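You operate a simulated robot arm through the tools that you are given. There is no shell and no other tool. Be economical: measure what you need, move in short steps, check, and stop when the job is done.

Carry out the task below with a simulated two-armed robot. There is one attempt and no reset: what you move stays moved.

Task
Take the brush with purple grip and leave it on the grey slate tile. Then take the intake screen with orange frame and put it on top of the mask card with leaf shape. Then take the wipe pad with orange grip and leave it on the service bench top. Then fetch the cloth pad with white grip and set it on top of the dustpan with white grip. Then take the scrap cup and put it in the black scrap lens tray. Then take the green sample bottle on the service bench top and put it away on the grit table top. Then take the thin feeler strip on the service bench top and put it away on the finishing bench top. The order counts. Set down upright: brush with purple grip, wipe pad with orange grip, cloth pad with white grip, green sample bottle.

Only the result counts: the job must be done as asked and must still hold three seconds after the hand-in. Knocking over, shifting, dropping, spilling or breaking anything else fails it. Flat cloth is picked up by pressing the open fingertips on it (5 to 10 N) and closing them slowly along it; thin cloth reads only 2 to 8 mm in the jaws.

Robot
Two 7-joint arms with two-finger parallel grippers on one trunk, on a base that drives. Base frame: it is fixed to the floor where the robot stands at the start and does not move with it; the origin is under the middle of the robot, x ahead of it, y to its left, z up. Readings come in m, degrees, newtons and seconds.
The left shoulder is at the start at [0.06, 0.147, 0.543], the right one opposite. With the tool pointing down near the work surface each hand reaches from about 0.28 to 0.74 m from the robot's upright axis, wherever it stands, measured 20 degrees to its own side. Places, roughly: brush with purple grip (6x4x8 cm) [0.5, 0, 0.9]; cloth pad with white grip (8x6x7 cm) [0, -2.6, 0.9]; dustpan with white grip (15x11x11 cm) [2, -2.7, 0.3]; finishing bench top [1, -2.8, 0.9]; green sample bottle (8x8x13 cm) [5.3, -1.9, 0.9]; grit table top [0.4, 2.6, 0.7]; intake screen with orange frame (10x8x4 cm) [0.6, -0.5, 0.9]; mask card with leaf shape [-1, 1.25, 0.75]; scrap cup (8x8x5 cm) [4, -2.6, 0.9]; scrap lens tray (22x17x5 cm) [0.7, -0.3, 0.9]; service bench top [5.4, -1.5, 0.9]; slate tile (15x8x2 cm) [0.7, 0.1, 0.9]; thin feeler strip [5.25, -2, 1]; wipe pad with orange grip (8x6x7 cm) [1.1, -1.2, 0.9]. Payload 3.43 kg a hand.
The TCP of each hand is the grasp point between the finger pads, 0.03 m short of the fingertips. In the tool frame z runs along the fingers and y along their closing line. The gripper opens to 0.094 m. The fingers are 0.028 m wide and 0.01 m thick; the gripper's body (0.05 by 0.096 m) begins 0.055 m behind the TCP.
Orientation is that of the tool frame in the base frame, as a unit quaternion [x, y, z, w]. With the fingers straight down and closing along the base's y, the tool's x points along the base's -x, its y along +y and its z along -z.

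Tools
- The arms move only by the tool nudge_tool. It takes "left_commands", "right_commands" or both (then of equal length, played together; a hand with none holds still); each is a list of rows, each a list of 7 numbers: the shift along the tool's x, y, z in m, then the turn, a rotation vector about the tool's x, y, z in rad, then the gripper command, from -1 (shut) to 1 (fully open), values between in proportion. In form: [[x, y, z, wx, wy, wz, hand], ...]. A call has 1 to 10 rows; each row shifts and turns the commanded pose from where the row before left it, along the tool's axes as they then stand. A row lasts 0.2 s, in which the tool goes at most 0.05 m and 8.6 degrees; a call with a longer step from one row to the next is refused whole, and so is a gripper value outside its range. A pose out of reach is approached as far as the arm can. The call stops where the force on the tool passes 40 N (or 10 N more than at its start, if that is more) or the arm is blocked; 0.2 s more then pass. Each finger travels about 0.072 m/s and halts on what it meets, pressing with about 29 N; the grip force reading is that of the motor and also rises with nothing between the fingers. The clock runs only during rows and for 0.2 s after the last one: add rows that do not move to give the fingers time. The reply holds the time, the measured pose of the TCP, the force on the tool along the base axes, the opening and the grip force, in the units named above and with some noise, with the torque about the TCP (base axes, N m) and any sound that the robot's microphone picked up.
- Cameras (640 x 400 px; columns grow to the right, rows downward): "scene" is now at [0.0593, -0.0291, 1.1976]; the picture's right is [-0.32, -0.95, 0.00], its down [-0.37, 0.13, -0.92] and it looks along [0.87, -0.29, -0.39] (base axes); focal length 292 px, centre (320, 200). "left" rides on the left gripper at [0.076, -0.014, -0.103] in its tool frame; the picture's right is [0.18, 0.98, 0.00], its down [-0.75, 0.14, -0.64] and it looks along [-0.63, 0.12, 0.77] (tool axes); focal length 243 px, centre (320, 200). "right" rides on the right gripper at [0.076, 0.014, -0.103] in its tool frame; the picture's right is [-0.18, 0.98, 0.00], its down [-0.75, -0.14, -0.64] and it looks along [-0.63, -0.12, 0.77] (tool axes); focal length 243 px, centre (320, 200). There is no depth. A picture from a camera that has moved, and an enlarged one, comes with that camera's place and axes in the base frame and with its lens.
- camera(camera): a new picture of that camera. It takes no simulated time.
- move_column(by): slides the trunk up (or, below 0, down) by that many m; the arms and the scene camera ride with it, the base frame stays. It gives what a move gives, with no picture.
- roll_base(legs): drives the robot by 1 to 6 legs, each [ahead, left, turn to the left] in m, m and degrees, along the robot's own axes; the way and the turn of a leg run together, so that a leg with both is an arc; at most 1.5 m and 180 degrees a leg. The arms and the cameras ride along, it lands a little off, and it stops where it bumps. It gives what a move gives.
- pan_tilt(pan, tilt): turns the head with the scene camera to pan (to the left, within 86 degrees either way) and tilt (down, from -29 to 69), counted from straight ahead of the robot. It gives what a move gives.
- zoom(camera, box): a new picture of the part [left, top, right, bottom] of that camera's present view, enlarged. It takes no simulated time.
- job_done(): hands the job in; it is judged then, once.

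Go step by step. Nothing tells you exact positions but the pictures and the camera data: compare them with the known pose of the tool, close in by small moves and look again before you grip or let go. The budget is 207 turns and 194 pictures, counting those below and the enlarged ones. Unless the task says otherwise, let go and move clear before handing in.

The tools are called as a command line: name --argument value ..., lists and objects as JSON in quotes. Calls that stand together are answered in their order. nudge_tool: Moves the arms, as the interface text tells. Its arguments: {"type":"object","properties":{"left_commands":{"type":"array"},"right_commands":{"type":"array"}},"required":[]} The other tools are called the same way: move_column (by) slides the trunk up or down; roll_base (legs) drives the base; pan_tilt (pan, tilt) turns the head that bears the scene camera; camera (camera) takes a picture; zoom (camera, box) takes an enlarged picture of a part of a camera's view; job_done () hands the job in.

At the start:

```text
time: 0.0
left_ee_pos: [0.3028, 0.0751, 0.9995]
left_orientation: [0.0, 1.0, -0.001, 0.001]
left_wrist_force: [0.7, 0.6, 0.0]
left_ft_torque: [0.0, 0.0, 0.03]
left_width: 0.0937
left_grasp_force: 0.0
right_ee_pos: [0.2967, -0.2402, 0.9992]
right_orientation: [0.0, 1.0, 0.0, 0.0]
right_wrist_force: [-0.4, -0.7, -0.8]
right_ft_torque: [0.04, -0.01, 0.0]
right_width: 0.0938
right_grasp_force: 0.1
trunk travel left (down, up): [-0.25, 0.0]
robot x, y, heading: [0.0026, 0.0022, -0.0]
head pan, tilt: [-18.7, 23.2]
```

scene: 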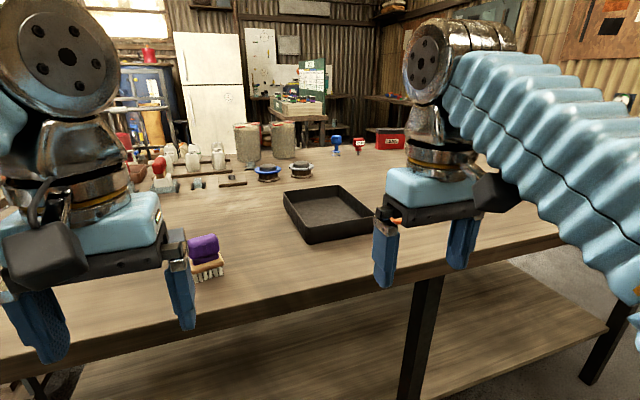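
right: 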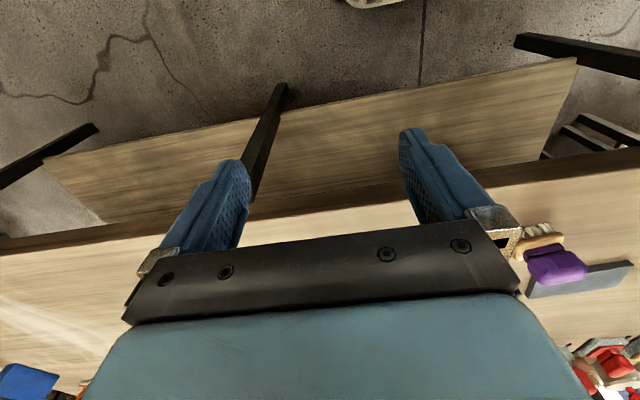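
left: 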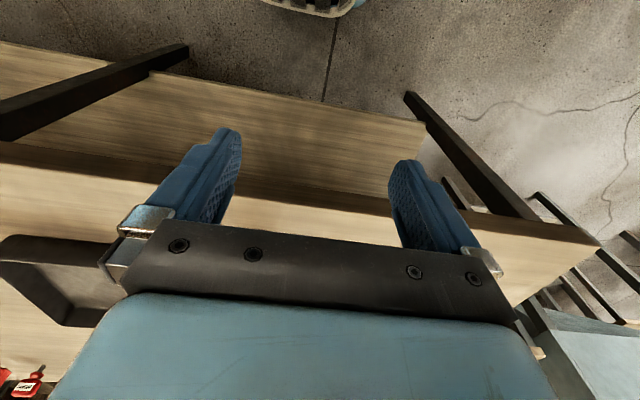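

I see the brush with purple grip near the left hand and the black tray to its right. I'll look around from the head to locate the tile, brush and screen.

pan_tilt --pan 5 --tilt 40

camera --camera "scene"

pan_tilt --pan -45 --tilt 35

camera --camera "scene"

pan_tilt --pan 70 --tilt 20

camera --camera "scene"

pan_tilt --pan -80 --tilt 20

camera --camera "scene"

```text
time: 0.9
left_ee_pos: [0.3025, 0.0744, 1.0003]
left_orientation: [0.0, 1.0, -0.001, 0.002]
left_wrist_force: [-0.2, 0.3, -0.4]
left_ft_torque: [0.02, 0.02, 0.0]
left_width: 0.094
left_grasp_force: 0.1
right_ee_pos: [0.2963, -0.2404, 1.0001]
right_orientation: [0.0, 1.0, 0.0, 0.0]
right_wrist_force: [-0.1, 0.3, 0.5]
right_ft_torque: [0.0, -0.03, -0.03]
right_width: 0.0939
right_grasp_force: 0.1
trunk travel left (down, up): [-0.25, 0.0]
robot x, y, heading: [-0.0011, 0.0031, 0.2]
head pan, tilt: [5.0, 40.0]
```

```text
190 pictures are left
camera scene: at [0.0563, 0.0079, 1.1715], right [0.09, -1.0, 0.0], down [-0.64, -0.06, -0.77], along [0.76, 0.07, -0.64], focal length 292 px, centre (320, 200)
```

scene: 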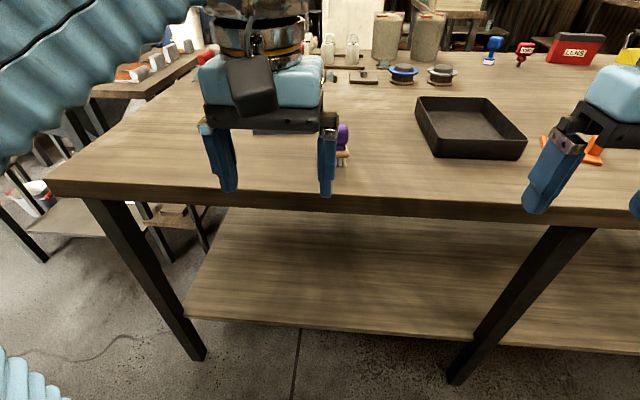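

```text
time: 2.1
left_ee_pos: [0.3024, 0.0748, 0.9997]
left_orientation: [0.001, 1.0, -0.001, 0.001]
left_wrist_force: [-0.5, -0.4, 0.0]
left_ft_torque: [0.03, 0.0, 0.02]
left_width: 0.0939
left_grasp_force: 0.0
right_ee_pos: [0.2958, -0.2401, 0.9989]
right_orientation: [0.0, 1.0, 0.0, 0.0]
right_wrist_force: [0.7, 0.8, -0.3]
right_ft_torque: [0.0, 0.02, 0.02]
right_width: 0.0942
right_grasp_force: 0.2
trunk travel left (down, up): [-0.25, 0.0]
robot x, y, heading: [0.0029, -0.0035, 0.3]
head pan, tilt: [-45.0, 35.0]
```

```text
189 pictures are left
camera scene: at [0.0339, -0.0616, 1.179], right [-0.71, -0.71, 0.0], down [-0.41, 0.41, -0.82], along [0.58, -0.58, -0.57], focal length 292 px, centre (320, 200)
```

scene: 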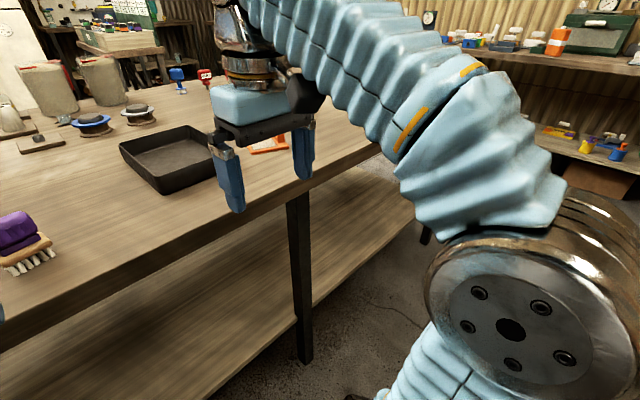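

```text
time: 4.0
left_ee_pos: [0.3019, 0.0752, 1.0004]
left_orientation: [0.0, 1.0, -0.001, 0.001]
left_wrist_force: [-0.2, 0.9, -0.5]
left_ft_torque: [0.0, -0.02, -0.01]
left_width: 0.0942
left_grasp_force: 0.0
right_ee_pos: [0.2959, -0.2397, 0.9984]
right_orientation: [0.0, 1.0, 0.0, 0.001]
right_wrist_force: [-0.7, 0.6, 0.2]
right_ft_torque: [0.0, -0.01, 0.0]
right_width: 0.0939
right_grasp_force: 0.0
trunk travel left (down, up): [-0.25, 0.0]
robot x, y, heading: [0.0011, 0.0025, 0.1]
head pan, tilt: [70.0, 20.0]
```

```text
188 pictures are left
camera scene: at [0.0035, 0.0881, 1.2028], right [0.94, -0.34, 0.0], down [-0.12, -0.32, -0.94], along [0.32, 0.88, -0.34], focal length 292 px, centre (320, 200)
```

scene: 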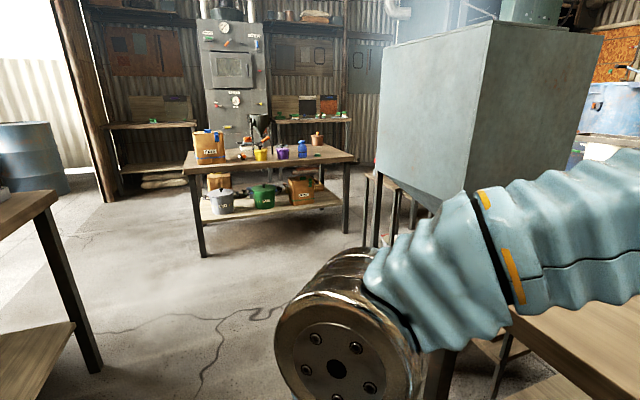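

```text
time: 6.3
left_ee_pos: [0.3023, 0.0749, 0.9998]
left_orientation: [0.0, 1.0, 0.001, 0.001]
left_wrist_force: [-0.2, -0.1, 0.6]
left_ft_torque: [-0.02, -0.01, 0.01]
left_width: 0.0936
left_grasp_force: 0.0
right_ee_pos: [0.2955, -0.2402, 0.9993]
right_orientation: [0.0, 1.0, 0.0, -0.001]
right_wrist_force: [-0.3, 0.5, 0.6]
right_ft_torque: [0.01, -0.01, -0.01]
right_width: 0.0939
right_grasp_force: 0.1
trunk travel left (down, up): [-0.25, 0.0]
robot x, y, heading: [-0.0004, 0.0033, 0.1]
head pan, tilt: [-80.0, 20.0]
```

```text
187 pictures are left
camera scene: at [-0.0122, -0.0911, 1.2028], right [-0.98, -0.17, 0.0], down [-0.06, 0.34, -0.94], along [0.16, -0.93, -0.34], focal length 292 px, centre (320, 200)
```

scene: 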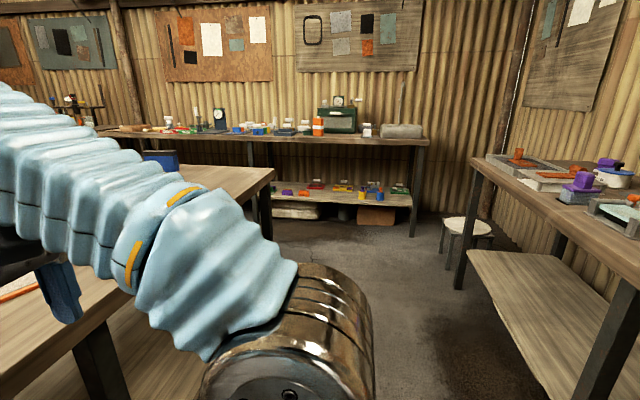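

The brush sits at about [0.51, 0.01]. I'll bring the left hand above and in front of it, and point the head at the area.

nudge_tool --left_commands '[[-0.03, -0.02, -0.03, 0, 0, 0, 1], [-0.035, -0.02, -0.02, 0, 0, 0, 1], [-0.035, -0.02, 0, 0, 0, 0, 1], [0, 0, 0, 0, 0, 0, 1]]'

camera --camera "left"

pan_tilt --pan 5 --tilt 30

camera --camera "scene"

```text
time: 7.3
left_ee_pos: [0.3447, 0.0505, 0.9994]
left_orientation: [0.0, 1.0, -0.001, 0.002]
left_wrist_force: [-0.2, 0.0, 0.0]
left_ft_torque: [0.01, 0.0, 0.01]
left_width: 0.094
left_grasp_force: 0.1
left hand out of reach, approached as far as the arm can: row 1, 2
right_ee_pos: [0.2954, -0.2406, 0.9992]
right_orientation: [0.0, 1.0, 0.0, 0.001]
right_wrist_force: [0.2, -0.4, 0.2]
right_ft_torque: [0.02, -0.02, 0.02]
right_width: 0.0942
right_grasp_force: 0.0
trunk travel left (down, up): [-0.25, 0.0]
robot x, y, heading: [-0.001, 0.0005, -0.2]
head pan, tilt: [-80.0, 20.0]
```

```text
186 pictures are left
camera left: at [0.2686, 0.036, 1.1027], right [-0.18, 0.98, 0.0], down [0.75, 0.14, 0.64], along [0.63, 0.12, -0.77], focal length 243 px, centre (320, 200)
```

left: 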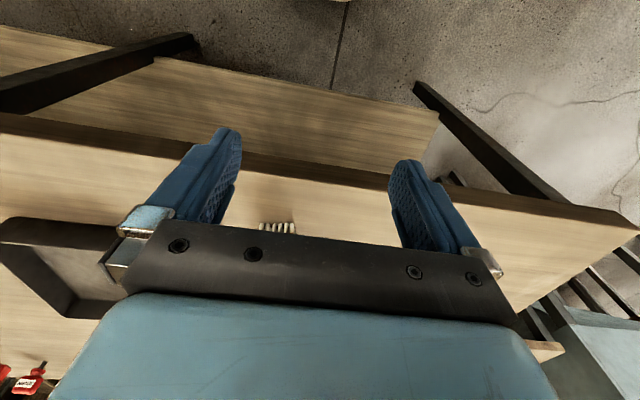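

```text
time: 8.9
left_ee_pos: [0.3449, 0.0508, 0.9983]
left_orientation: [0.0, 1.0, 0.0, 0.002]
left_wrist_force: [0.4, 0.1, 0.1]
left_ft_torque: [-0.02, 0.01, -0.01]
left_width: 0.0939
left_grasp_force: 0.2
right_ee_pos: [0.2958, -0.2406, 0.9993]
right_orientation: [0.0, 1.0, 0.0, 0.0]
right_wrist_force: [-0.5, -0.2, -0.5]
right_ft_torque: [0.02, -0.02, 0.01]
right_width: 0.0943
right_grasp_force: 0.0
trunk travel left (down, up): [-0.25, 0.0]
robot x, y, heading: [0.0013, -0.0009, 0.1]
head pan, tilt: [5.0, 30.0]
```

```text
185 pictures are left
camera scene: at [0.0617, 0.0084, 1.1868], right [0.09, -1.0, 0.0], down [-0.5, -0.04, -0.87], along [0.86, 0.07, -0.5], focal length 292 px, centre (320, 200)
```

scene: 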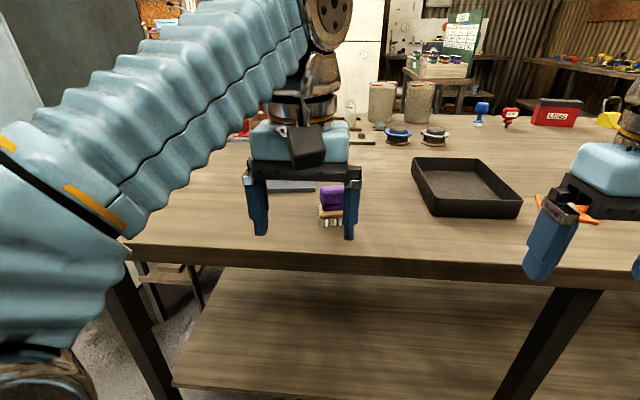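

I'll zoom in on the brush and the tile behind it.

zoom --camera "scene" --box '[230, 120, 430, 245]'

zoom --camera "right" --box '[440, 180, 640, 305]'

```text
3.20 times, centred on (330, 182) of scene
camera zoom: at [0.0617, 0.0084, 1.1868], right [0.09, -1.0, 0.0], down [-0.5, -0.04, -0.87], along [0.86, 0.07, -0.5], focal length 933 px, centre (288, 256)
```

zoom: 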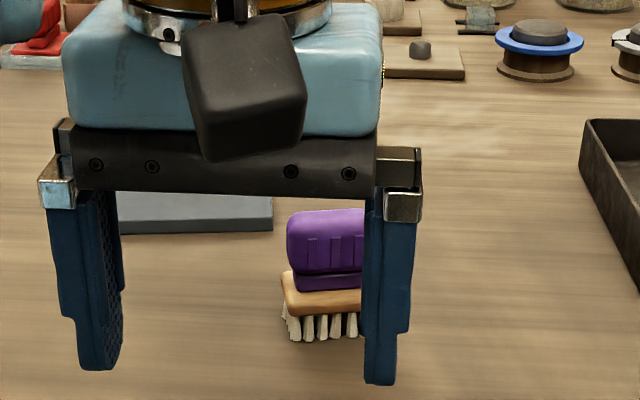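

```text
3.20 times, centred on (540, 242) of right
camera zoom: at [0.2203, -0.2257, 1.1005], right [0.18, 0.98, 0.0], down [0.75, -0.14, 0.64], along [0.63, -0.12, -0.77], focal length 776 px, centre (-384, 64)
```

zoom: 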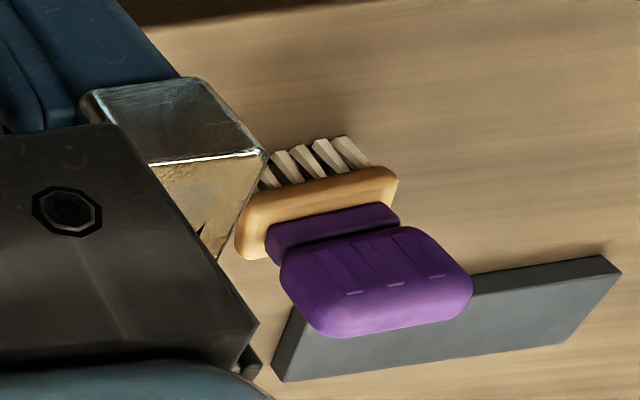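

The brush is at about [0.55, 0.03], yawed about 12°, and the tile is at about [0.68, 0.14]. I'll move the left hand towards the brush with a slight yaw and check again.

nudge_tool --left_commands '[[0, -0.02, 0.02, 0, 0, -0.1, 1], [-0.04, 0, 0, 0, 0, -0.1, 1], [-0.045, 0.01, 0, 0, 0, 0, 1], [-0.045, 0.01, 0, 0, 0, 0, 1], [0, 0, 0, 0, 0, 0, 1]]'

camera --camera "left"

camera --camera "scene"

```text
time: 10.1
left_ee_pos: [0.427, 0.0533, 0.9804]
left_orientation: [-0.1, 0.995, -0.001, 0.001]
left_wrist_force: [0.5, -0.1, -0.6]
left_ft_torque: [0.03, -0.02, 0.01]
left_width: 0.0939
left_grasp_force: 0.1
left hand out of reach, approached as far as the arm can: row 4
right_ee_pos: [0.2966, -0.2404, 0.9989]
right_orientation: [0.0, 1.0, -0.001, 0.0]
right_wrist_force: [0.1, -0.1, -0.2]
right_ft_torque: [-0.01, 0.0, 0.01]
right_width: 0.0939
right_grasp_force: 0.2
trunk travel left (down, up): [-0.25, 0.0]
robot x, y, heading: [0.0006, -0.0016, -0.0]
head pan, tilt: [5.0, 30.0]
```

```text
182 pictures are left
camera left: at [0.355, 0.0244, 1.0838], right [-0.38, 0.93, 0.0], down [0.71, 0.29, 0.64], along [0.6, 0.24, -0.77], focal length 243 px, centre (320, 200)
```

left: 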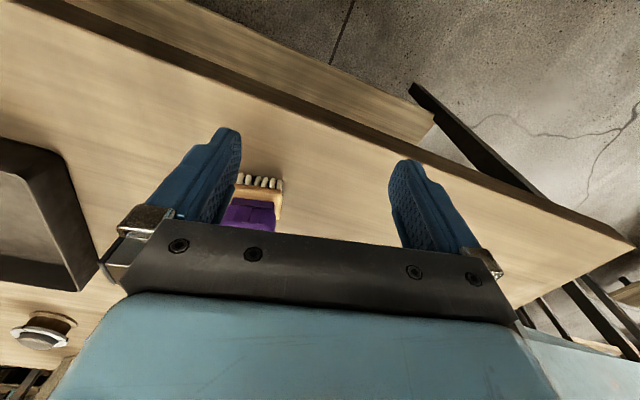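

```text
181 pictures are left
camera scene: at [0.0617, 0.0085, 1.1868], right [0.09, -1.0, 0.0], down [-0.5, -0.04, -0.87], along [0.86, 0.08, -0.5], focal length 292 px, centre (320, 200)
```

scene: 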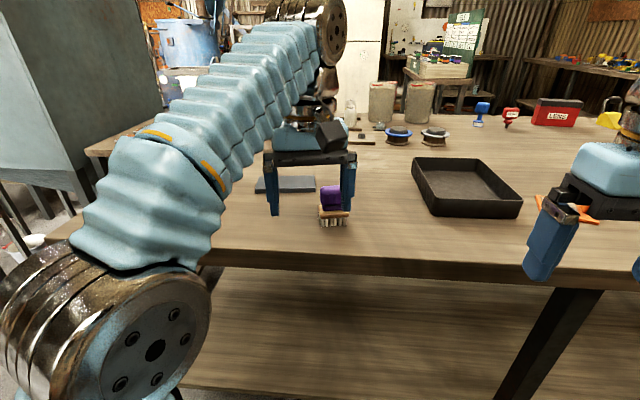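

The reach upward is limited here, so I'll pull the hand back a bit and drive the base about 0.12 m closer to the bench.

nudge_tool --left_commands '[[0.04, 0, -0.01, 0, 0, 0, 1], [0.04, 0, 0, 0, 0, 0, 1], [0, -0.02, 0, 0, 0, 0, 1]]'

roll_base --legs '[[0.12, 0, 0]]'

camera --camera "left"

camera --camera "scene"

```text
time: 10.9
left_ee_pos: [0.3523, 0.0198, 0.9911]
left_orientation: [-0.101, 0.995, -0.001, 0.001]
left_wrist_force: [0.2, 0.2, -0.1]
left_ft_torque: [0.02, -0.01, -0.02]
left_width: 0.0941
left_grasp_force: 0.1
right_ee_pos: [0.2961, -0.2402, 0.9987]
right_orientation: [0.0, 1.0, 0.0, 0.0]
right_wrist_force: [-0.5, 0.1, -0.1]
right_ft_torque: [-0.02, -0.01, 0.05]
right_width: 0.094
right_grasp_force: 0.0
trunk travel left (down, up): [-0.25, 0.0]
robot x, y, heading: [-0.0017, 0.0001, 0.0]
head pan, tilt: [5.0, 30.0]
```

```text
time: 12.2
left_ee_pos: [0.4736, 0.0191, 0.9905]
left_orientation: [-0.1, 0.995, -0.001, 0.002]
left_wrist_force: [-0.4, 1.2, -0.3]
left_ft_torque: [0.03, 0.02, 0.0]
left_width: 0.094
left_grasp_force: 0.1
right_ee_pos: [0.4174, -0.2402, 0.9991]
right_orientation: [0.0, 1.0, 0.0, 0.0]
right_wrist_force: [-0.1, -0.5, -0.3]
right_ft_torque: [0.02, 0.02, 0.01]
right_width: 0.094
right_grasp_force: 0.0
trunk travel left (down, up): [-0.25, 0.0]
robot x, y, heading: [0.1207, -0.0021, -0.0]
head pan, tilt: [5.0, 30.0]
```

```text
180 pictures are left
camera left: at [0.4015, -0.0105, 1.0935], right [-0.38, 0.93, 0.0], down [0.71, 0.29, 0.64], along [0.6, 0.24, -0.77], focal length 243 px, centre (320, 200)
```

left: 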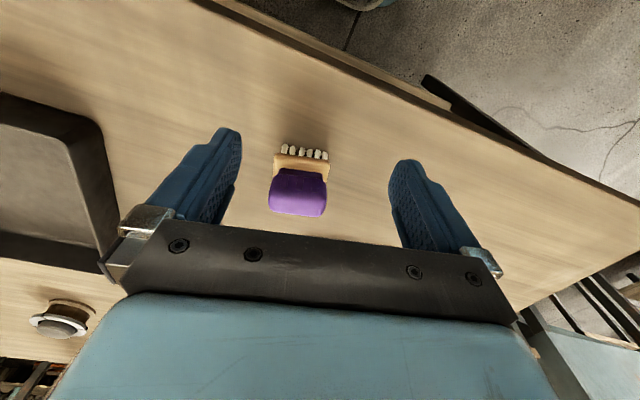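

```text
179 pictures are left
camera scene: at [0.1825, 0.0084, 1.1868], right [0.09, -1.0, 0.0], down [-0.5, -0.04, -0.87], along [0.86, 0.08, -0.5], focal length 292 px, centre (320, 200)
```

scene: 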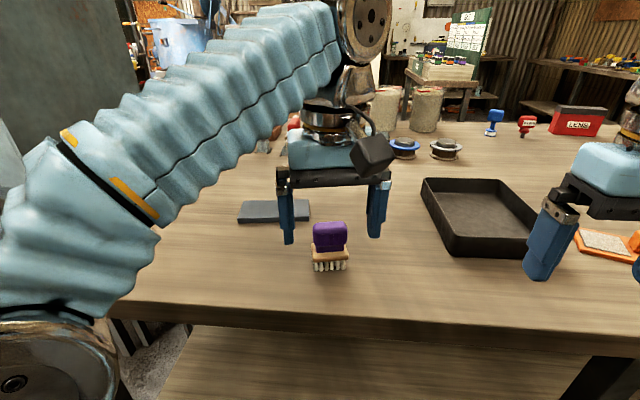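

The brush is aligned with the hand; it is about 7 cm ahead. I move above it and then halfway down.

nudge_tool --left_commands '[[-0.035, -0.004, 0, 0, 0, 0, 1], [-0.034, -0.004, 0.005, 0, 0, 0, 1], [0, 0, 0.03, 0, 0, 0, 1], [0, 0, 0.0, 0, 0, 0, 1]]'

camera --camera "left"

zoom --camera "scene" --box '[220, 130, 420, 280]'

```text
time: 13.2
left_ee_pos: [0.509, 0.0221, 0.9602]
left_orientation: [-0.099, 0.995, 0.0, 0.001]
left_wrist_force: [-0.1, 0.2, 0.5]
left_ft_torque: [-0.01, 0.01, 0.03]
left_width: 0.094
left_grasp_force: 0.1
left hand out of reach, approached as far as the arm can: row 2
right_ee_pos: [0.4166, -0.2406, 0.9986]
right_orientation: [0.0, 1.0, 0.0, 0.0]
right_wrist_force: [0.4, 0.9, -0.5]
right_ft_torque: [0.0, 0.01, -0.01]
right_width: 0.0938
right_grasp_force: 0.0
trunk travel left (down, up): [-0.25, 0.0]
robot x, y, heading: [0.1246, 0.0024, -0.2]
head pan, tilt: [5.0, 30.0]
```

```text
178 pictures are left
camera left: at [0.436, -0.0077, 1.063], right [-0.38, 0.93, 0.0], down [0.71, 0.29, 0.64], along [0.6, 0.24, -0.77], focal length 243 px, centre (320, 200)
```

left: 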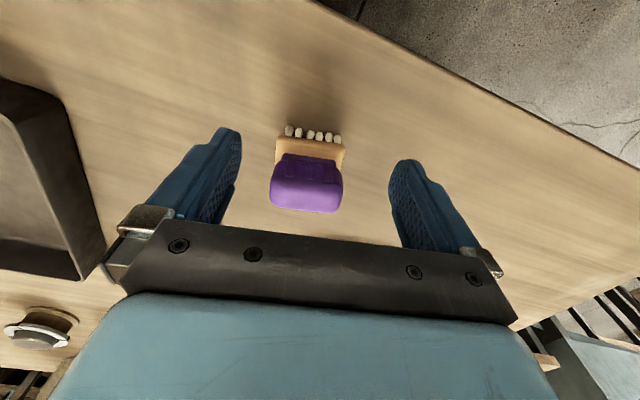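

```text
2.67 times, centred on (320, 205) of scene
camera zoom: at [0.1827, 0.0085, 1.1868], right [0.09, -1.0, 0.0], down [-0.5, -0.04, -0.87], along [0.86, 0.08, -0.5], focal length 777 px, centre (320, 187)
```

zoom: 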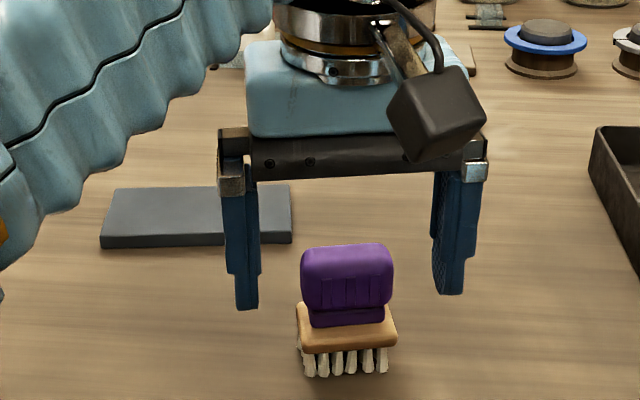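

The fingers straddle the grip. I'll slide ahead and down to the grip and check.

nudge_tool --left_commands '[[-0.01, -0.002, 0.025, 0, 0, 0, 1], [-0.028, -0.002, 0.015, 0, 0, 0, 1], [0, 0, 0.01, 0, 0, 0, 1], [0, 0, 0.0, 0, 0, 0, 1]]'

camera --camera "left"

zoom --camera "scene" --box '[220, 130, 420, 280]'

```text
time: 14.2
left_ee_pos: [0.5465, 0.0251, 0.9098]
left_orientation: [-0.1, 0.995, 0.0, 0.001]
left_wrist_force: [-0.4, -0.6, 1.1]
left_ft_torque: [0.03, -0.04, 0.0]
left_width: 0.094
left_grasp_force: 0.1
right_ee_pos: [0.4177, -0.2405, 0.9991]
right_orientation: [0.0, 1.0, 0.001, 0.0]
right_wrist_force: [-1.0, 0.7, 0.7]
right_ft_torque: [0.01, 0.01, -0.04]
right_width: 0.0938
right_grasp_force: 0.1
trunk travel left (down, up): [-0.25, 0.0]
robot x, y, heading: [0.124, -0.0021, 0.2]
head pan, tilt: [5.0, 30.0]
```

```text
176 pictures are left
camera left: at [0.4742, -0.0045, 1.0128], right [-0.38, 0.93, 0.0], down [0.71, 0.29, 0.64], along [0.6, 0.24, -0.77], focal length 243 px, centre (320, 200)
```

left: 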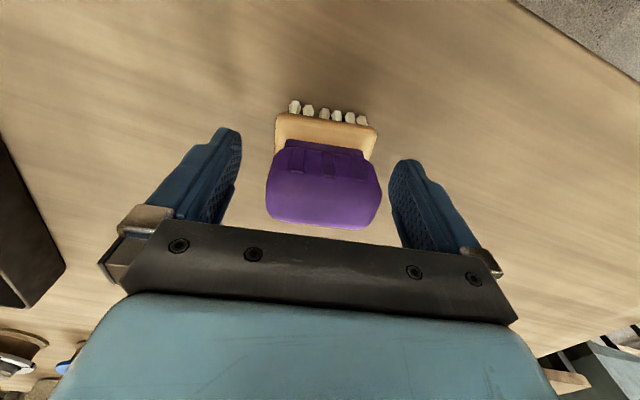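

```text
2.67 times, centred on (320, 205) of scene
camera zoom: at [0.1827, 0.0084, 1.1868], right [0.09, -1.0, 0.0], down [-0.5, -0.04, -0.87], along [0.86, 0.08, -0.5], focal length 777 px, centre (320, 187)
```

zoom: 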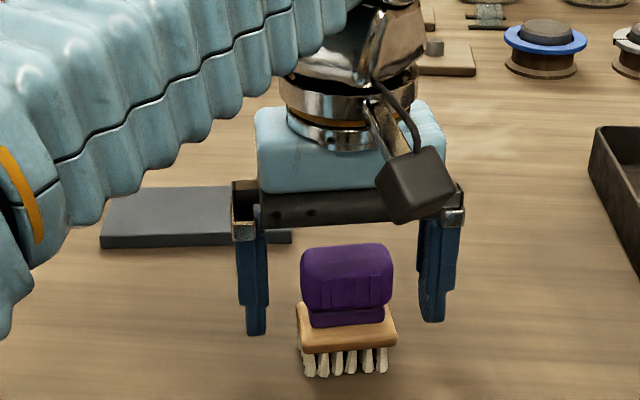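

TCP is on the grip centre. Closing.

nudge_tool --left_commands '[[0, 0, 0.002, 0, 0, 0, 0.5], [0, 0, 0, 0, 0, 0, 0], [0, 0, 0, 0, 0, 0, -1], [0, 0, 0, 0, 0, 0, -1], [0, 0, 0, 0, 0, 0, -1]]'

nudge_tool --left_commands '[[0, 0, -0.02, 0, 0, 0, -1], [0.0, 0, -0.025, 0, 0, 0, -1], [0.0, 0, 0, 0, 0, 0, -1]]'

camera --camera "left"

camera --camera "scene"

```text
time: 15.4
left_ee_pos: [0.546, 0.0256, 0.9068]
left_orientation: [-0.1, 0.995, -0.001, 0.001]
left_wrist_force: [-0.3, 0.0, 2.3]
left_ft_torque: [0.12, 0.01, 0.01]
left_width: 0.0556
left_grasp_force: 29.0
right_ee_pos: [0.4165, -0.2405, 0.9987]
right_orientation: [0.0, 1.0, 0.0, 0.0]
right_wrist_force: [-0.1, 0.8, -0.1]
right_ft_torque: [0.01, 0.03, -0.02]
right_width: 0.0943
right_grasp_force: 0.1
trunk travel left (down, up): [-0.25, 0.0]
robot x, y, heading: [0.1204, 0.0025, 0.3]
head pan, tilt: [5.0, 30.0]
```

```text
time: 16.2
left_ee_pos: [0.5469, 0.0266, 0.9526]
left_orientation: [-0.101, 0.995, 0.0, 0.0]
left_wrist_force: [0.0, 2.1, 0.5]
left_ft_torque: [0.06, 0.01, -0.01]
left_width: 0.0516
left_grasp_force: 28.9
right_ee_pos: [0.4165, -0.2404, 0.9992]
right_orientation: [0.0, 1.0, 0.0, 0.0]
right_wrist_force: [-0.4, 0.3, -0.2]
right_ft_torque: [0.01, 0.0, 0.03]
right_width: 0.0943
right_grasp_force: 0.0
trunk travel left (down, up): [-0.25, 0.0]
robot x, y, heading: [0.1212, 0.0028, -0.1]
head pan, tilt: [5.0, 30.0]
```

```text
174 pictures are left
camera left: at [0.4739, -0.0038, 1.0559], right [-0.38, 0.93, 0.0], down [0.71, 0.29, 0.64], along [0.6, 0.24, -0.77], focal length 243 px, centre (320, 200)
```

left: 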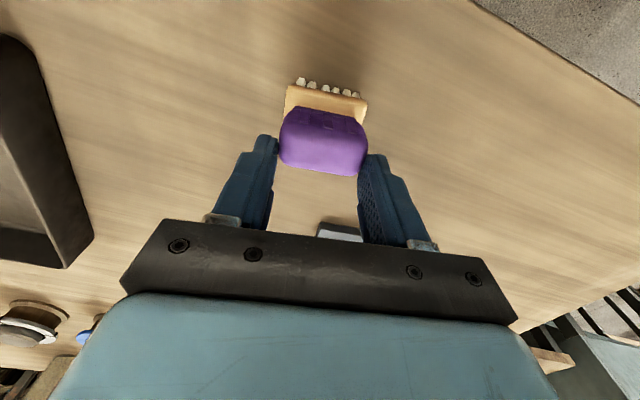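

```text
173 pictures are left
camera scene: at [0.1826, 0.0086, 1.1868], right [0.09, -1.0, 0.0], down [-0.5, -0.04, -0.87], along [0.86, 0.08, -0.5], focal length 292 px, centre (320, 200)
```

scene: 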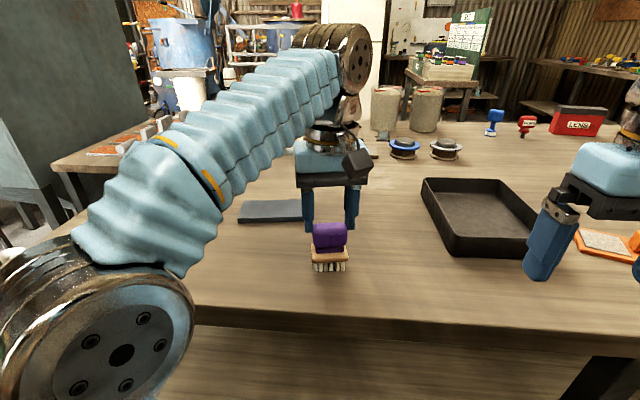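

The grip slipped off: the brush is still standing on the bench. I'll open, lower the fingers deeper, and regrip.

nudge_tool --left_commands '[[0, 0, 0, 0, 0, 0, 0], [0, 0, 0, 0, 0, 0, 1], [0, 0, 0, 0, 0, 0, 1], [0, 0, 0, 0, 0, 0, 1]]'

camera --camera "left"

zoom --camera "scene" --box '[220, 160, 420, 285]'

```text
time: 17.2
left_ee_pos: [0.5466, 0.026, 0.9529]
left_orientation: [-0.1, 0.995, -0.001, 0.001]
left_wrist_force: [0.0, 0.4, -0.6]
left_ft_torque: [-0.01, -0.02, -0.03]
left_width: 0.094
left_grasp_force: 0.0
right_ee_pos: [0.4164, -0.2398, 1.0002]
right_orientation: [-0.001, 1.0, 0.0, 0.0]
right_wrist_force: [0.6, 0.1, -0.9]
right_ft_torque: [-0.01, 0.0, -0.03]
right_width: 0.0942
right_grasp_force: 0.0
trunk travel left (down, up): [-0.25, 0.0]
robot x, y, heading: [0.1195, 0.0018, 0.0]
head pan, tilt: [5.0, 30.0]
```

```text
172 pictures are left
camera left: at [0.474, -0.0041, 1.0557], right [-0.38, 0.93, 0.0], down [0.71, 0.29, 0.64], along [0.6, 0.24, -0.77], focal length 243 px, centre (320, 200)
```

left: 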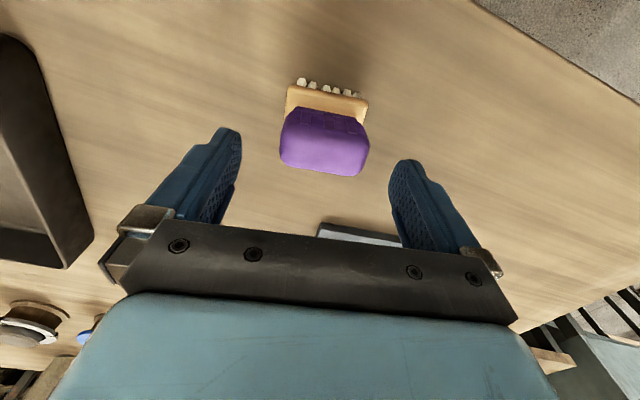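

```text
3.20 times, centred on (320, 222) of scene
camera zoom: at [0.1827, 0.0084, 1.1867], right [0.09, -1.0, 0.0], down [-0.5, -0.04, -0.87], along [0.86, 0.08, -0.5], focal length 933 px, centre (320, 128)
```

zoom: 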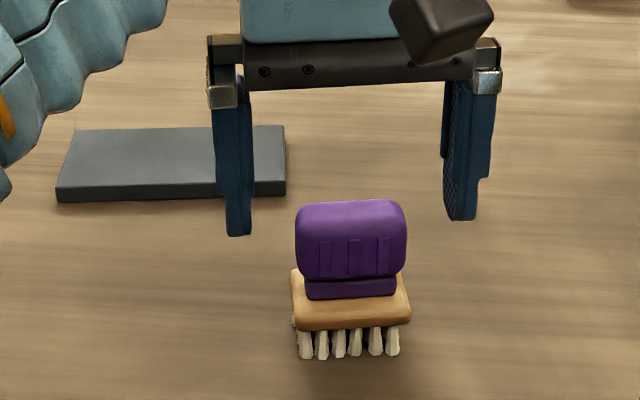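

I'll aim at [0.539, 0.024] and lower to z≈0.893.

nudge_tool --left_commands '[[0.008, 0, 0.02, 0, 0, 0, 1], [0, 0, 0.025, 0, 0, 0, 1], [0, 0, 0.015, 0, 0, 0, 1], [0, 0, 0, 0, 0, 0, 1]]'

zoom --camera "scene" --box '[220, 160, 420, 285]'

camera --camera "left"

```text
time: 18.2
left_ee_pos: [0.5381, 0.0235, 0.8919]
left_orientation: [-0.1, 0.995, -0.001, 0.001]
left_wrist_force: [-0.4, 0.4, -0.1]
left_ft_torque: [0.01, 0.0, -0.01]
left_width: 0.094
left_grasp_force: 0.1
right_ee_pos: [0.4167, -0.2406, 1.0003]
right_orientation: [0.001, 1.0, -0.001, 0.0]
right_wrist_force: [0.4, -0.3, 0.7]
right_ft_torque: [0.0, 0.01, 0.0]
right_width: 0.0939
right_grasp_force: 0.0
trunk travel left (down, up): [-0.25, 0.0]
robot x, y, heading: [0.1205, -0.0011, 0.2]
head pan, tilt: [5.0, 30.0]
```

```text
3.20 times, centred on (320, 222) of scene
camera zoom: at [0.1828, 0.0084, 1.1868], right [0.09, -1.0, 0.0], down [-0.5, -0.04, -0.87], along [0.86, 0.08, -0.5], focal length 933 px, centre (320, 128)
```

zoom: 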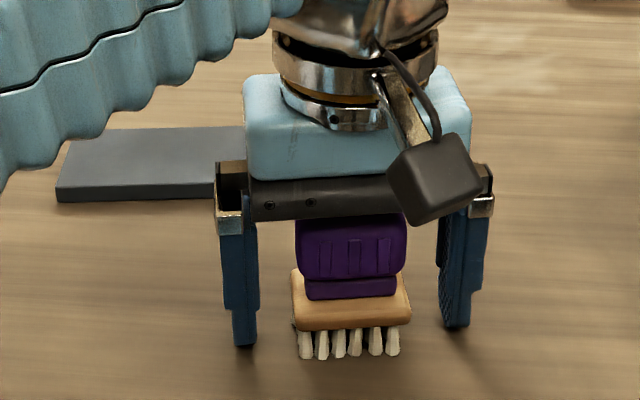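

```text
169 pictures are left
camera left: at [0.4666, -0.0056, 0.9957], right [-0.38, 0.93, 0.0], down [0.71, 0.29, 0.64], along [0.6, 0.24, -0.77], focal length 243 px, centre (320, 200)
```

left: 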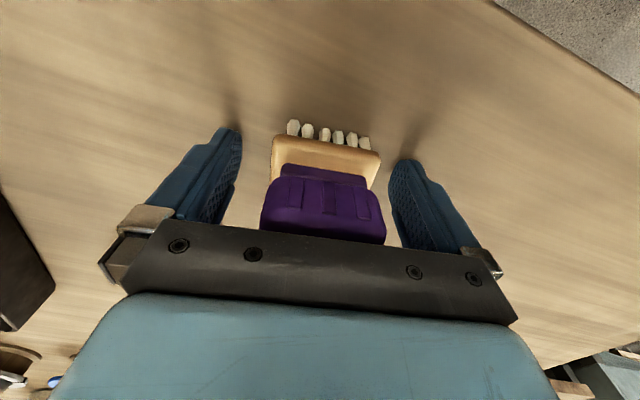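

The fingers reach past the wooden back now. Closing with time, then a small lift.

nudge_tool --left_commands '[[0, 0, 0, 0, 0, 0, 0.4], [0, 0, 0, 0, 0, 0, 0], [0, 0, 0, 0, 0, 0, -1], [0, 0, 0, 0, 0, 0, -1], [0, 0, 0, 0, 0, 0, -1], [0, 0, 0, 0, 0, 0, -1], [0, 0, -0.01, 0, 0, 0, -1], [0, 0, -0.02, 0, 0, 0, -1], [0, 0, -0.02, 0, 0, 0, -1]]'

camera --camera "left"

zoom --camera "scene" --box '[220, 160, 420, 285]'

```text
time: 20.2
left_ee_pos: [0.5379, 0.0241, 0.9423]
left_orientation: [-0.1, 0.995, 0.0, 0.001]
left_wrist_force: [0.5, 0.6, -2.2]
left_ft_torque: [-0.02, 0.0, 0.03]
left_width: 0.0559
left_grasp_force: 29.3
right_ee_pos: [0.417, -0.2409, 0.9988]
right_orientation: [0.0, 1.0, 0.0, 0.001]
right_wrist_force: [0.6, 0.5, -0.1]
right_ft_torque: [-0.02, 0.0, 0.02]
right_width: 0.0938
right_grasp_force: 0.1
trunk travel left (down, up): [-0.25, 0.0]
robot x, y, heading: [0.1217, 0.0015, 0.0]
head pan, tilt: [5.0, 30.0]
```

```text
168 pictures are left
camera left: at [0.4666, -0.0056, 1.0456], right [-0.38, 0.93, 0.0], down [0.71, 0.29, 0.64], along [0.6, 0.24, -0.77], focal length 243 px, centre (320, 200)
```

left: 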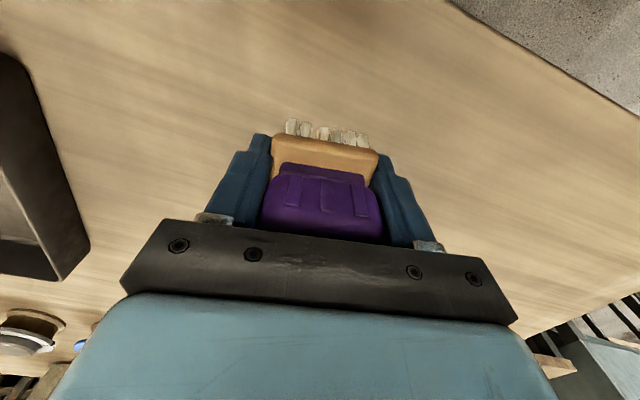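

```text
3.20 times, centred on (320, 222) of scene
camera zoom: at [0.1828, 0.0084, 1.1867], right [0.09, -1.0, 0.0], down [-0.5, -0.04, -0.87], along [0.86, 0.08, -0.5], focal length 933 px, centre (320, 128)
```

zoom: 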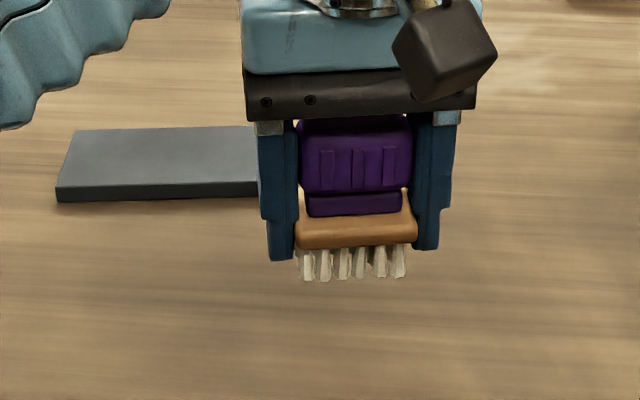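

The brush is held and lifted. The tile is centred near [0.683, 0.148]; I move left first, then ahead.

nudge_tool --left_commands '[[-0.008, 0.04, 0, 0, 0, 0, -1], [-0.008, 0.04, 0, 0, 0, 0, -1], [-0.009, 0.04, 0, 0, 0, 0.03, -1], [-0.036, -0.007, 0.002, 0, 0, 0.03, -1], [-0.036, -0.007, 0.002, 0, 0, 0, -1], [0, 0, 0, 0, 0, 0, -1]]'

camera --camera "scene"

```text
time: 21.6
left_ee_pos: [0.6135, 0.1417, 0.9372]
left_orientation: [-0.07, 0.998, 0.0, 0.001]
left_wrist_force: [0.1, 0.5, -1.8]
left_ft_torque: [0.02, 0.01, 0.02]
left_width: 0.0561
left_grasp_force: 29.5
right_ee_pos: [0.4172, -0.2411, 0.9995]
right_orientation: [0.0, 1.0, 0.0, 0.0]
right_wrist_force: [0.3, 0.3, 0.6]
right_ft_torque: [-0.01, -0.01, -0.02]
right_width: 0.0941
right_grasp_force: 0.1
trunk travel left (down, up): [-0.25, 0.0]
robot x, y, heading: [0.1223, 0.0035, -0.1]
head pan, tilt: [5.0, 30.0]
```

```text
166 pictures are left
camera scene: at [0.1831, 0.0084, 1.1867], right [0.09, -1.0, 0.0], down [-0.5, -0.04, -0.87], along [0.86, 0.08, -0.5], focal length 292 px, centre (320, 200)
```

scene: 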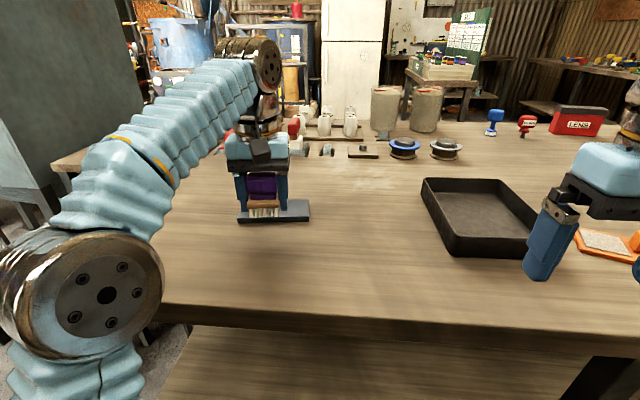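

Continuing ahead over the tile.

nudge_tool --left_commands '[[-0.035, -0.002, 0, 0, 0, 0, -1], [-0.035, -0.002, 0, 0, 0, 0, -1], [0, 0, 0, 0, 0, 0, -1]]'

camera --camera "left"

zoom --camera "scene" --box '[190, 130, 350, 230]'

```text
time: 22.4
left_ee_pos: [0.6585, 0.15, 0.9328]
left_orientation: [-0.069, 0.998, -0.002, 0.0]
left_wrist_force: [0.7, -0.6, -1.0]
left_ft_torque: [0.02, 0.0, -0.02]
left_width: 0.0558
left_grasp_force: 28.6
left hand out of reach, approached as far as the arm can: row 2
right_ee_pos: [0.417, -0.2402, 0.9988]
right_orientation: [0.0, 1.0, 0.001, 0.0]
right_wrist_force: [-0.1, 0.2, 0.0]
right_ft_torque: [0.03, 0.0, -0.03]
right_width: 0.094
right_grasp_force: 0.1
trunk travel left (down, up): [-0.25, 0.0]
robot x, y, heading: [0.1206, 0.004, -0.1]
head pan, tilt: [5.0, 30.0]
```

```text
165 pictures are left
camera left: at [0.585, 0.1247, 1.0362], right [-0.32, 0.95, 0.0], down [0.73, 0.25, 0.64], along [0.61, 0.2, -0.77], focal length 243 px, centre (320, 200)
```

left: 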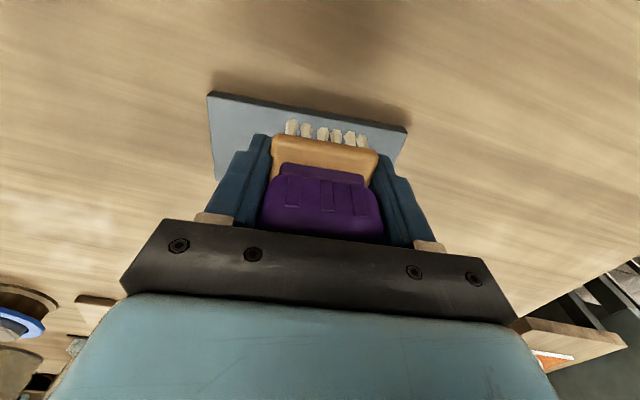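

```text
4.00 times, centred on (270, 180) of scene
camera zoom: at [0.183, 0.0084, 1.1867], right [0.09, -1.0, 0.0], down [-0.5, -0.04, -0.87], along [0.86, 0.08, -0.5], focal length 1166 px, centre (520, 280)
```

zoom: 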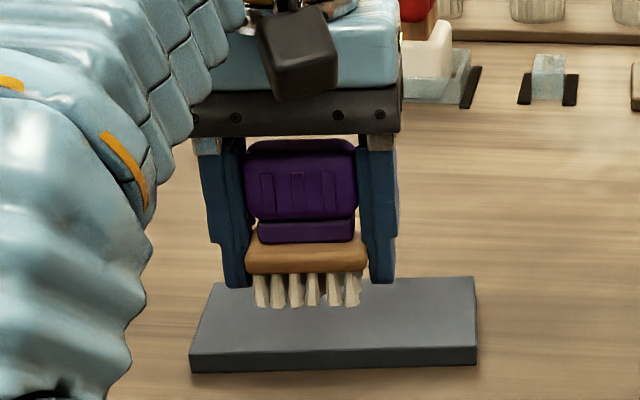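

The brush needs about 2.5 cm more ahead; I'll drop 1 cm to gain reach and move ahead.

nudge_tool --left_commands '[[0, -0.004, 0.01, 0, 0, 0, -1], [-0.012, -0.004, 0.002, 0, 0, 0, -1], [-0.013, 0, 0, 0, 0, 0, -1], [0, 0, 0, 0, 0, 0, -1]]'

camera --camera "left"

```text
time: 23.4
left_ee_pos: [0.6761, 0.1447, 0.9189]
left_orientation: [-0.069, 0.998, -0.001, 0.002]
left_wrist_force: [-0.2, -0.1, -1.1]
left_ft_torque: [-0.02, 0.01, 0.01]
left_width: 0.0563
left_grasp_force: 28.6
left hand out of reach, approached as far as the arm can: row 3
right_ee_pos: [0.4159, -0.2407, 0.9988]
right_orientation: [0.0, 1.0, 0.0, 0.0]
right_wrist_force: [0.3, -0.7, -0.2]
right_ft_torque: [0.01, -0.02, -0.03]
right_width: 0.094
right_grasp_force: 0.1
trunk travel left (down, up): [-0.25, 0.0]
robot x, y, heading: [0.1206, 0.0006, -0.2]
head pan, tilt: [5.0, 30.0]
```

```text
163 pictures are left
camera left: at [0.6023, 0.1196, 1.0221], right [-0.32, 0.95, 0.0], down [0.72, 0.25, 0.64], along [0.61, 0.2, -0.76], focal length 243 px, centre (320, 200)
```

left: 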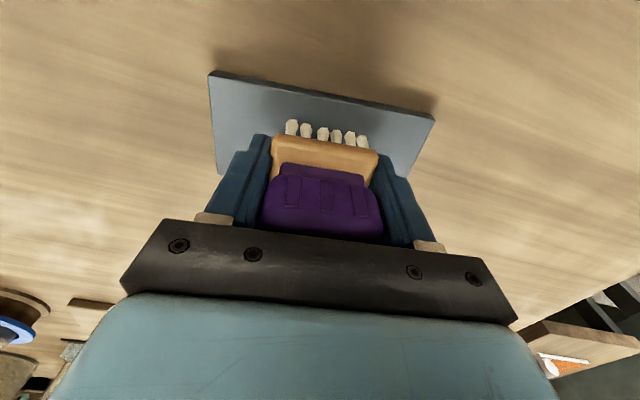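

The bristles are well over the tile. Lowering in small steps.

nudge_tool --left_commands '[[0, 0, 0.004, 0, 0, 0, -1], [0, 0, 0.003, 0, 0, 0, -1], [0, 0, 0, 0, 0, 0, -1]]'

zoom --camera "scene" --box '[190, 130, 350, 230]'

```text
time: 24.2
left_ee_pos: [0.6761, 0.1442, 0.911]
left_orientation: [-0.07, 0.998, -0.001, 0.0]
left_wrist_force: [0.7, -0.2, -1.1]
left_ft_torque: [0.01, -0.02, -0.01]
left_width: 0.056
left_grasp_force: 28.9
right_ee_pos: [0.4164, -0.2414, 0.999]
right_orientation: [0.0, 1.0, 0.0, 0.0]
right_wrist_force: [0.0, -0.2, -0.3]
right_ft_torque: [-0.02, -0.03, 0.0]
right_width: 0.0941
right_grasp_force: 0.0
trunk travel left (down, up): [-0.25, 0.0]
robot x, y, heading: [0.1179, 0.0001, 0.1]
head pan, tilt: [5.0, 30.0]
```

```text
4.00 times, centred on (270, 180) of scene
camera zoom: at [0.1829, 0.0084, 1.1867], right [0.09, -1.0, 0.0], down [-0.5, -0.04, -0.87], along [0.86, 0.08, -0.5], focal length 1166 px, centre (520, 280)
```

zoom: 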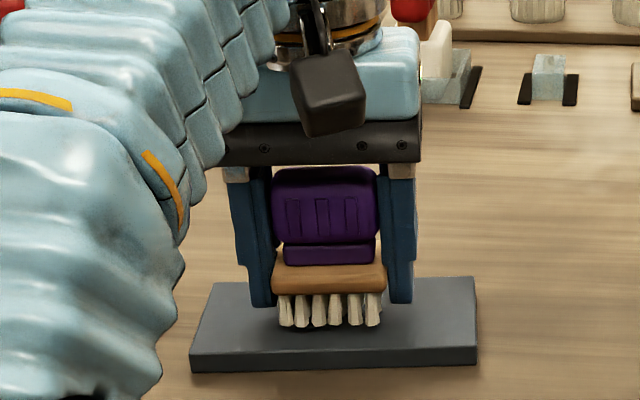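

nudge_tool --left_commands '[[0, 0, 0.003, 0, 0, 0, -1], [0, 0, 0.003, 0, 0, 0, -1], [0, 0, 0, 0, 0, 0, -1]]'

zoom --camera "scene" --box '[190, 130, 350, 230]'

```text
time: 25.0
left_ee_pos: [0.6752, 0.1452, 0.9058]
left_orientation: [-0.069, 0.998, -0.001, 0.001]
left_wrist_force: [0.2, 0.7, -1.0]
left_ft_torque: [0.03, -0.02, 0.01]
left_width: 0.0559
left_grasp_force: 28.3
right_ee_pos: [0.4179, -0.2395, 0.9988]
right_orientation: [0.0, 1.0, 0.001, 0.0]
right_wrist_force: [0.4, -0.1, 1.0]
right_ft_torque: [0.02, -0.03, -0.03]
right_width: 0.094
right_grasp_force: 0.1
trunk travel left (down, up): [-0.25, 0.0]
robot x, y, heading: [0.1221, 0.0001, 0.1]
head pan, tilt: [5.0, 30.0]
```

```text
4.00 times, centred on (270, 180) of scene
camera zoom: at [0.1828, 0.0085, 1.1868], right [0.09, -1.0, 0.0], down [-0.5, -0.04, -0.87], along [0.86, 0.08, -0.5], focal length 1166 px, centre (520, 280)
```

zoom: 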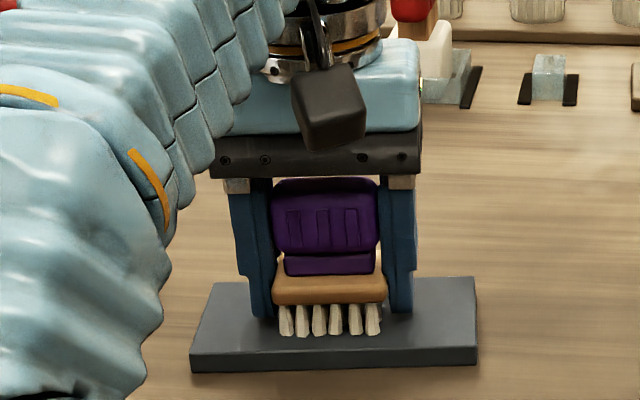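

nudge_tool --left_commands '[[0, 0, 0.003, 0, 0, 0, -1], [0, 0, 0.002, 0, 0, 0, -1], [0, 0, 0, 0, 0, 0, -1]]'

nudge_tool --left_commands '[[0, 0, 0.002, 0, 0, 0, -1], [0, 0, 0.001, 0, 0, 0, -1], [0, 0, 0, 0, 0, 0, -1]]'

zoom --camera "scene" --box '[190, 130, 350, 230]'

```text
time: 25.6
left_ee_pos: [0.6748, 0.1452, 0.9062]
left_orientation: [-0.071, 0.997, -0.003, 0.008]
left_wrist_force: [-0.4, -1.7, 16.9]
left_ft_torque: [0.37, 0.36, 0.03]
left_width: 0.0561
left_grasp_force: 29.3
right_ee_pos: [0.4154, -0.2412, 0.9992]
right_orientation: [0.001, 1.0, 0.0, 0.001]
right_wrist_force: [0.2, 0.0, 0.5]
right_ft_torque: [0.05, -0.02, -0.02]
right_width: 0.0942
right_grasp_force: 0.1
trunk travel left (down, up): [-0.25, 0.0]
robot x, y, heading: [0.1247, 0.002, 0.1]
head pan, tilt: [5.0, 30.0]
stopped in row 3 (left hand): the force on the tool passed its limit at 44 N (the readings are from after the stop); the commanded pose is now the measured one
```

```text
time: 26.1
left_ee_pos: [0.6746, 0.1435, 0.9048]
left_orientation: [-0.071, 0.997, -0.005, 0.013]
left_wrist_force: [-3.4, -2.3, 17.2]
left_ft_torque: [0.39, 0.5, 0.1]
left_width: 0.056
left_grasp_force: 28.9
right_ee_pos: [0.4161, -0.2397, 0.9997]
right_orientation: [0.0, 1.0, 0.0, 0.001]
right_wrist_force: [-0.6, -0.3, -1.3]
right_ft_torque: [0.02, -0.01, -0.02]
right_width: 0.0941
right_grasp_force: 0.0
trunk travel left (down, up): [-0.25, 0.0]
robot x, y, heading: [0.1192, 0.0001, -0.2]
head pan, tilt: [5.0, 30.0]
stopped in row 2 (left hand): the force on the tool passed its limit at 43 N (the readings are from after the stop); the commanded pose is now the measured one
```

```text
4.00 times, centred on (270, 180) of scene
camera zoom: at [0.1815, 0.0079, 1.1866], right [0.09, -1.0, 0.0], down [-0.5, -0.04, -0.87], along [0.86, 0.08, -0.5], focal length 1166 px, centre (520, 280)
```

zoom: 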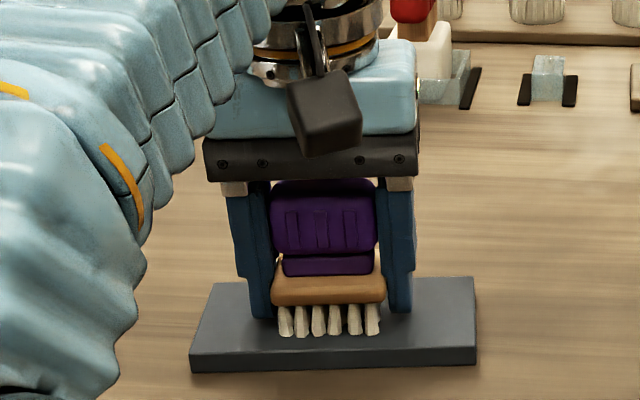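

Contact with the tile at z≈0.905. I'll open gently and rise straight up.

nudge_tool --left_commands '[[0, 0, -0.001, 0, 0, 0, -1], [0, 0, 0, 0, 0, 0, 0.3], [0, 0, 0, 0, 0, 0, 0.6], [0, 0, 0, 0, 0, 0, 1], [0, 0, 0, 0, 0, 0, 1]]'

zoom --camera "scene" --box '[190, 130, 350, 230]'

```text
time: 27.3
left_ee_pos: [0.6762, 0.1455, 0.9043]
left_orientation: [-0.071, 0.997, -0.005, 0.011]
left_wrist_force: [0.3, -0.4, -0.4]
left_ft_torque: [0.02, 0.02, -0.02]
left_width: 0.0939
left_grasp_force: 0.1
right_ee_pos: [0.4167, -0.2403, 1.0001]
right_orientation: [0.0, 1.0, 0.0, 0.0]
right_wrist_force: [-0.2, 0.4, -0.3]
right_ft_torque: [-0.01, 0.03, 0.03]
right_width: 0.094
right_grasp_force: 0.0
trunk travel left (down, up): [-0.25, 0.0]
robot x, y, heading: [0.1243, 0.0009, 0.1]
head pan, tilt: [5.0, 30.0]
```

```text
4.00 times, centred on (270, 180) of scene
camera zoom: at [0.1829, 0.0084, 1.1867], right [0.09, -1.0, 0.0], down [-0.5, -0.04, -0.87], along [0.86, 0.08, -0.5], focal length 1166 px, centre (520, 280)
```

zoom: 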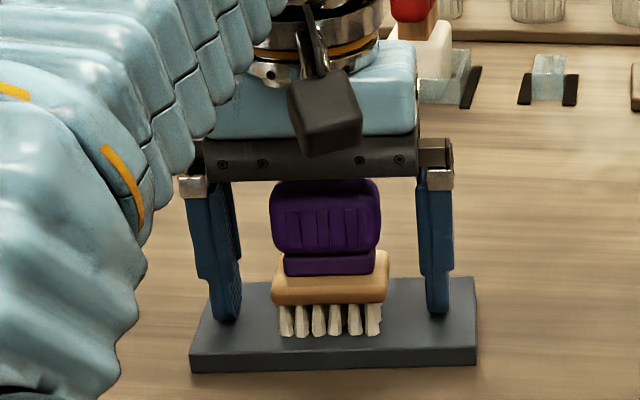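

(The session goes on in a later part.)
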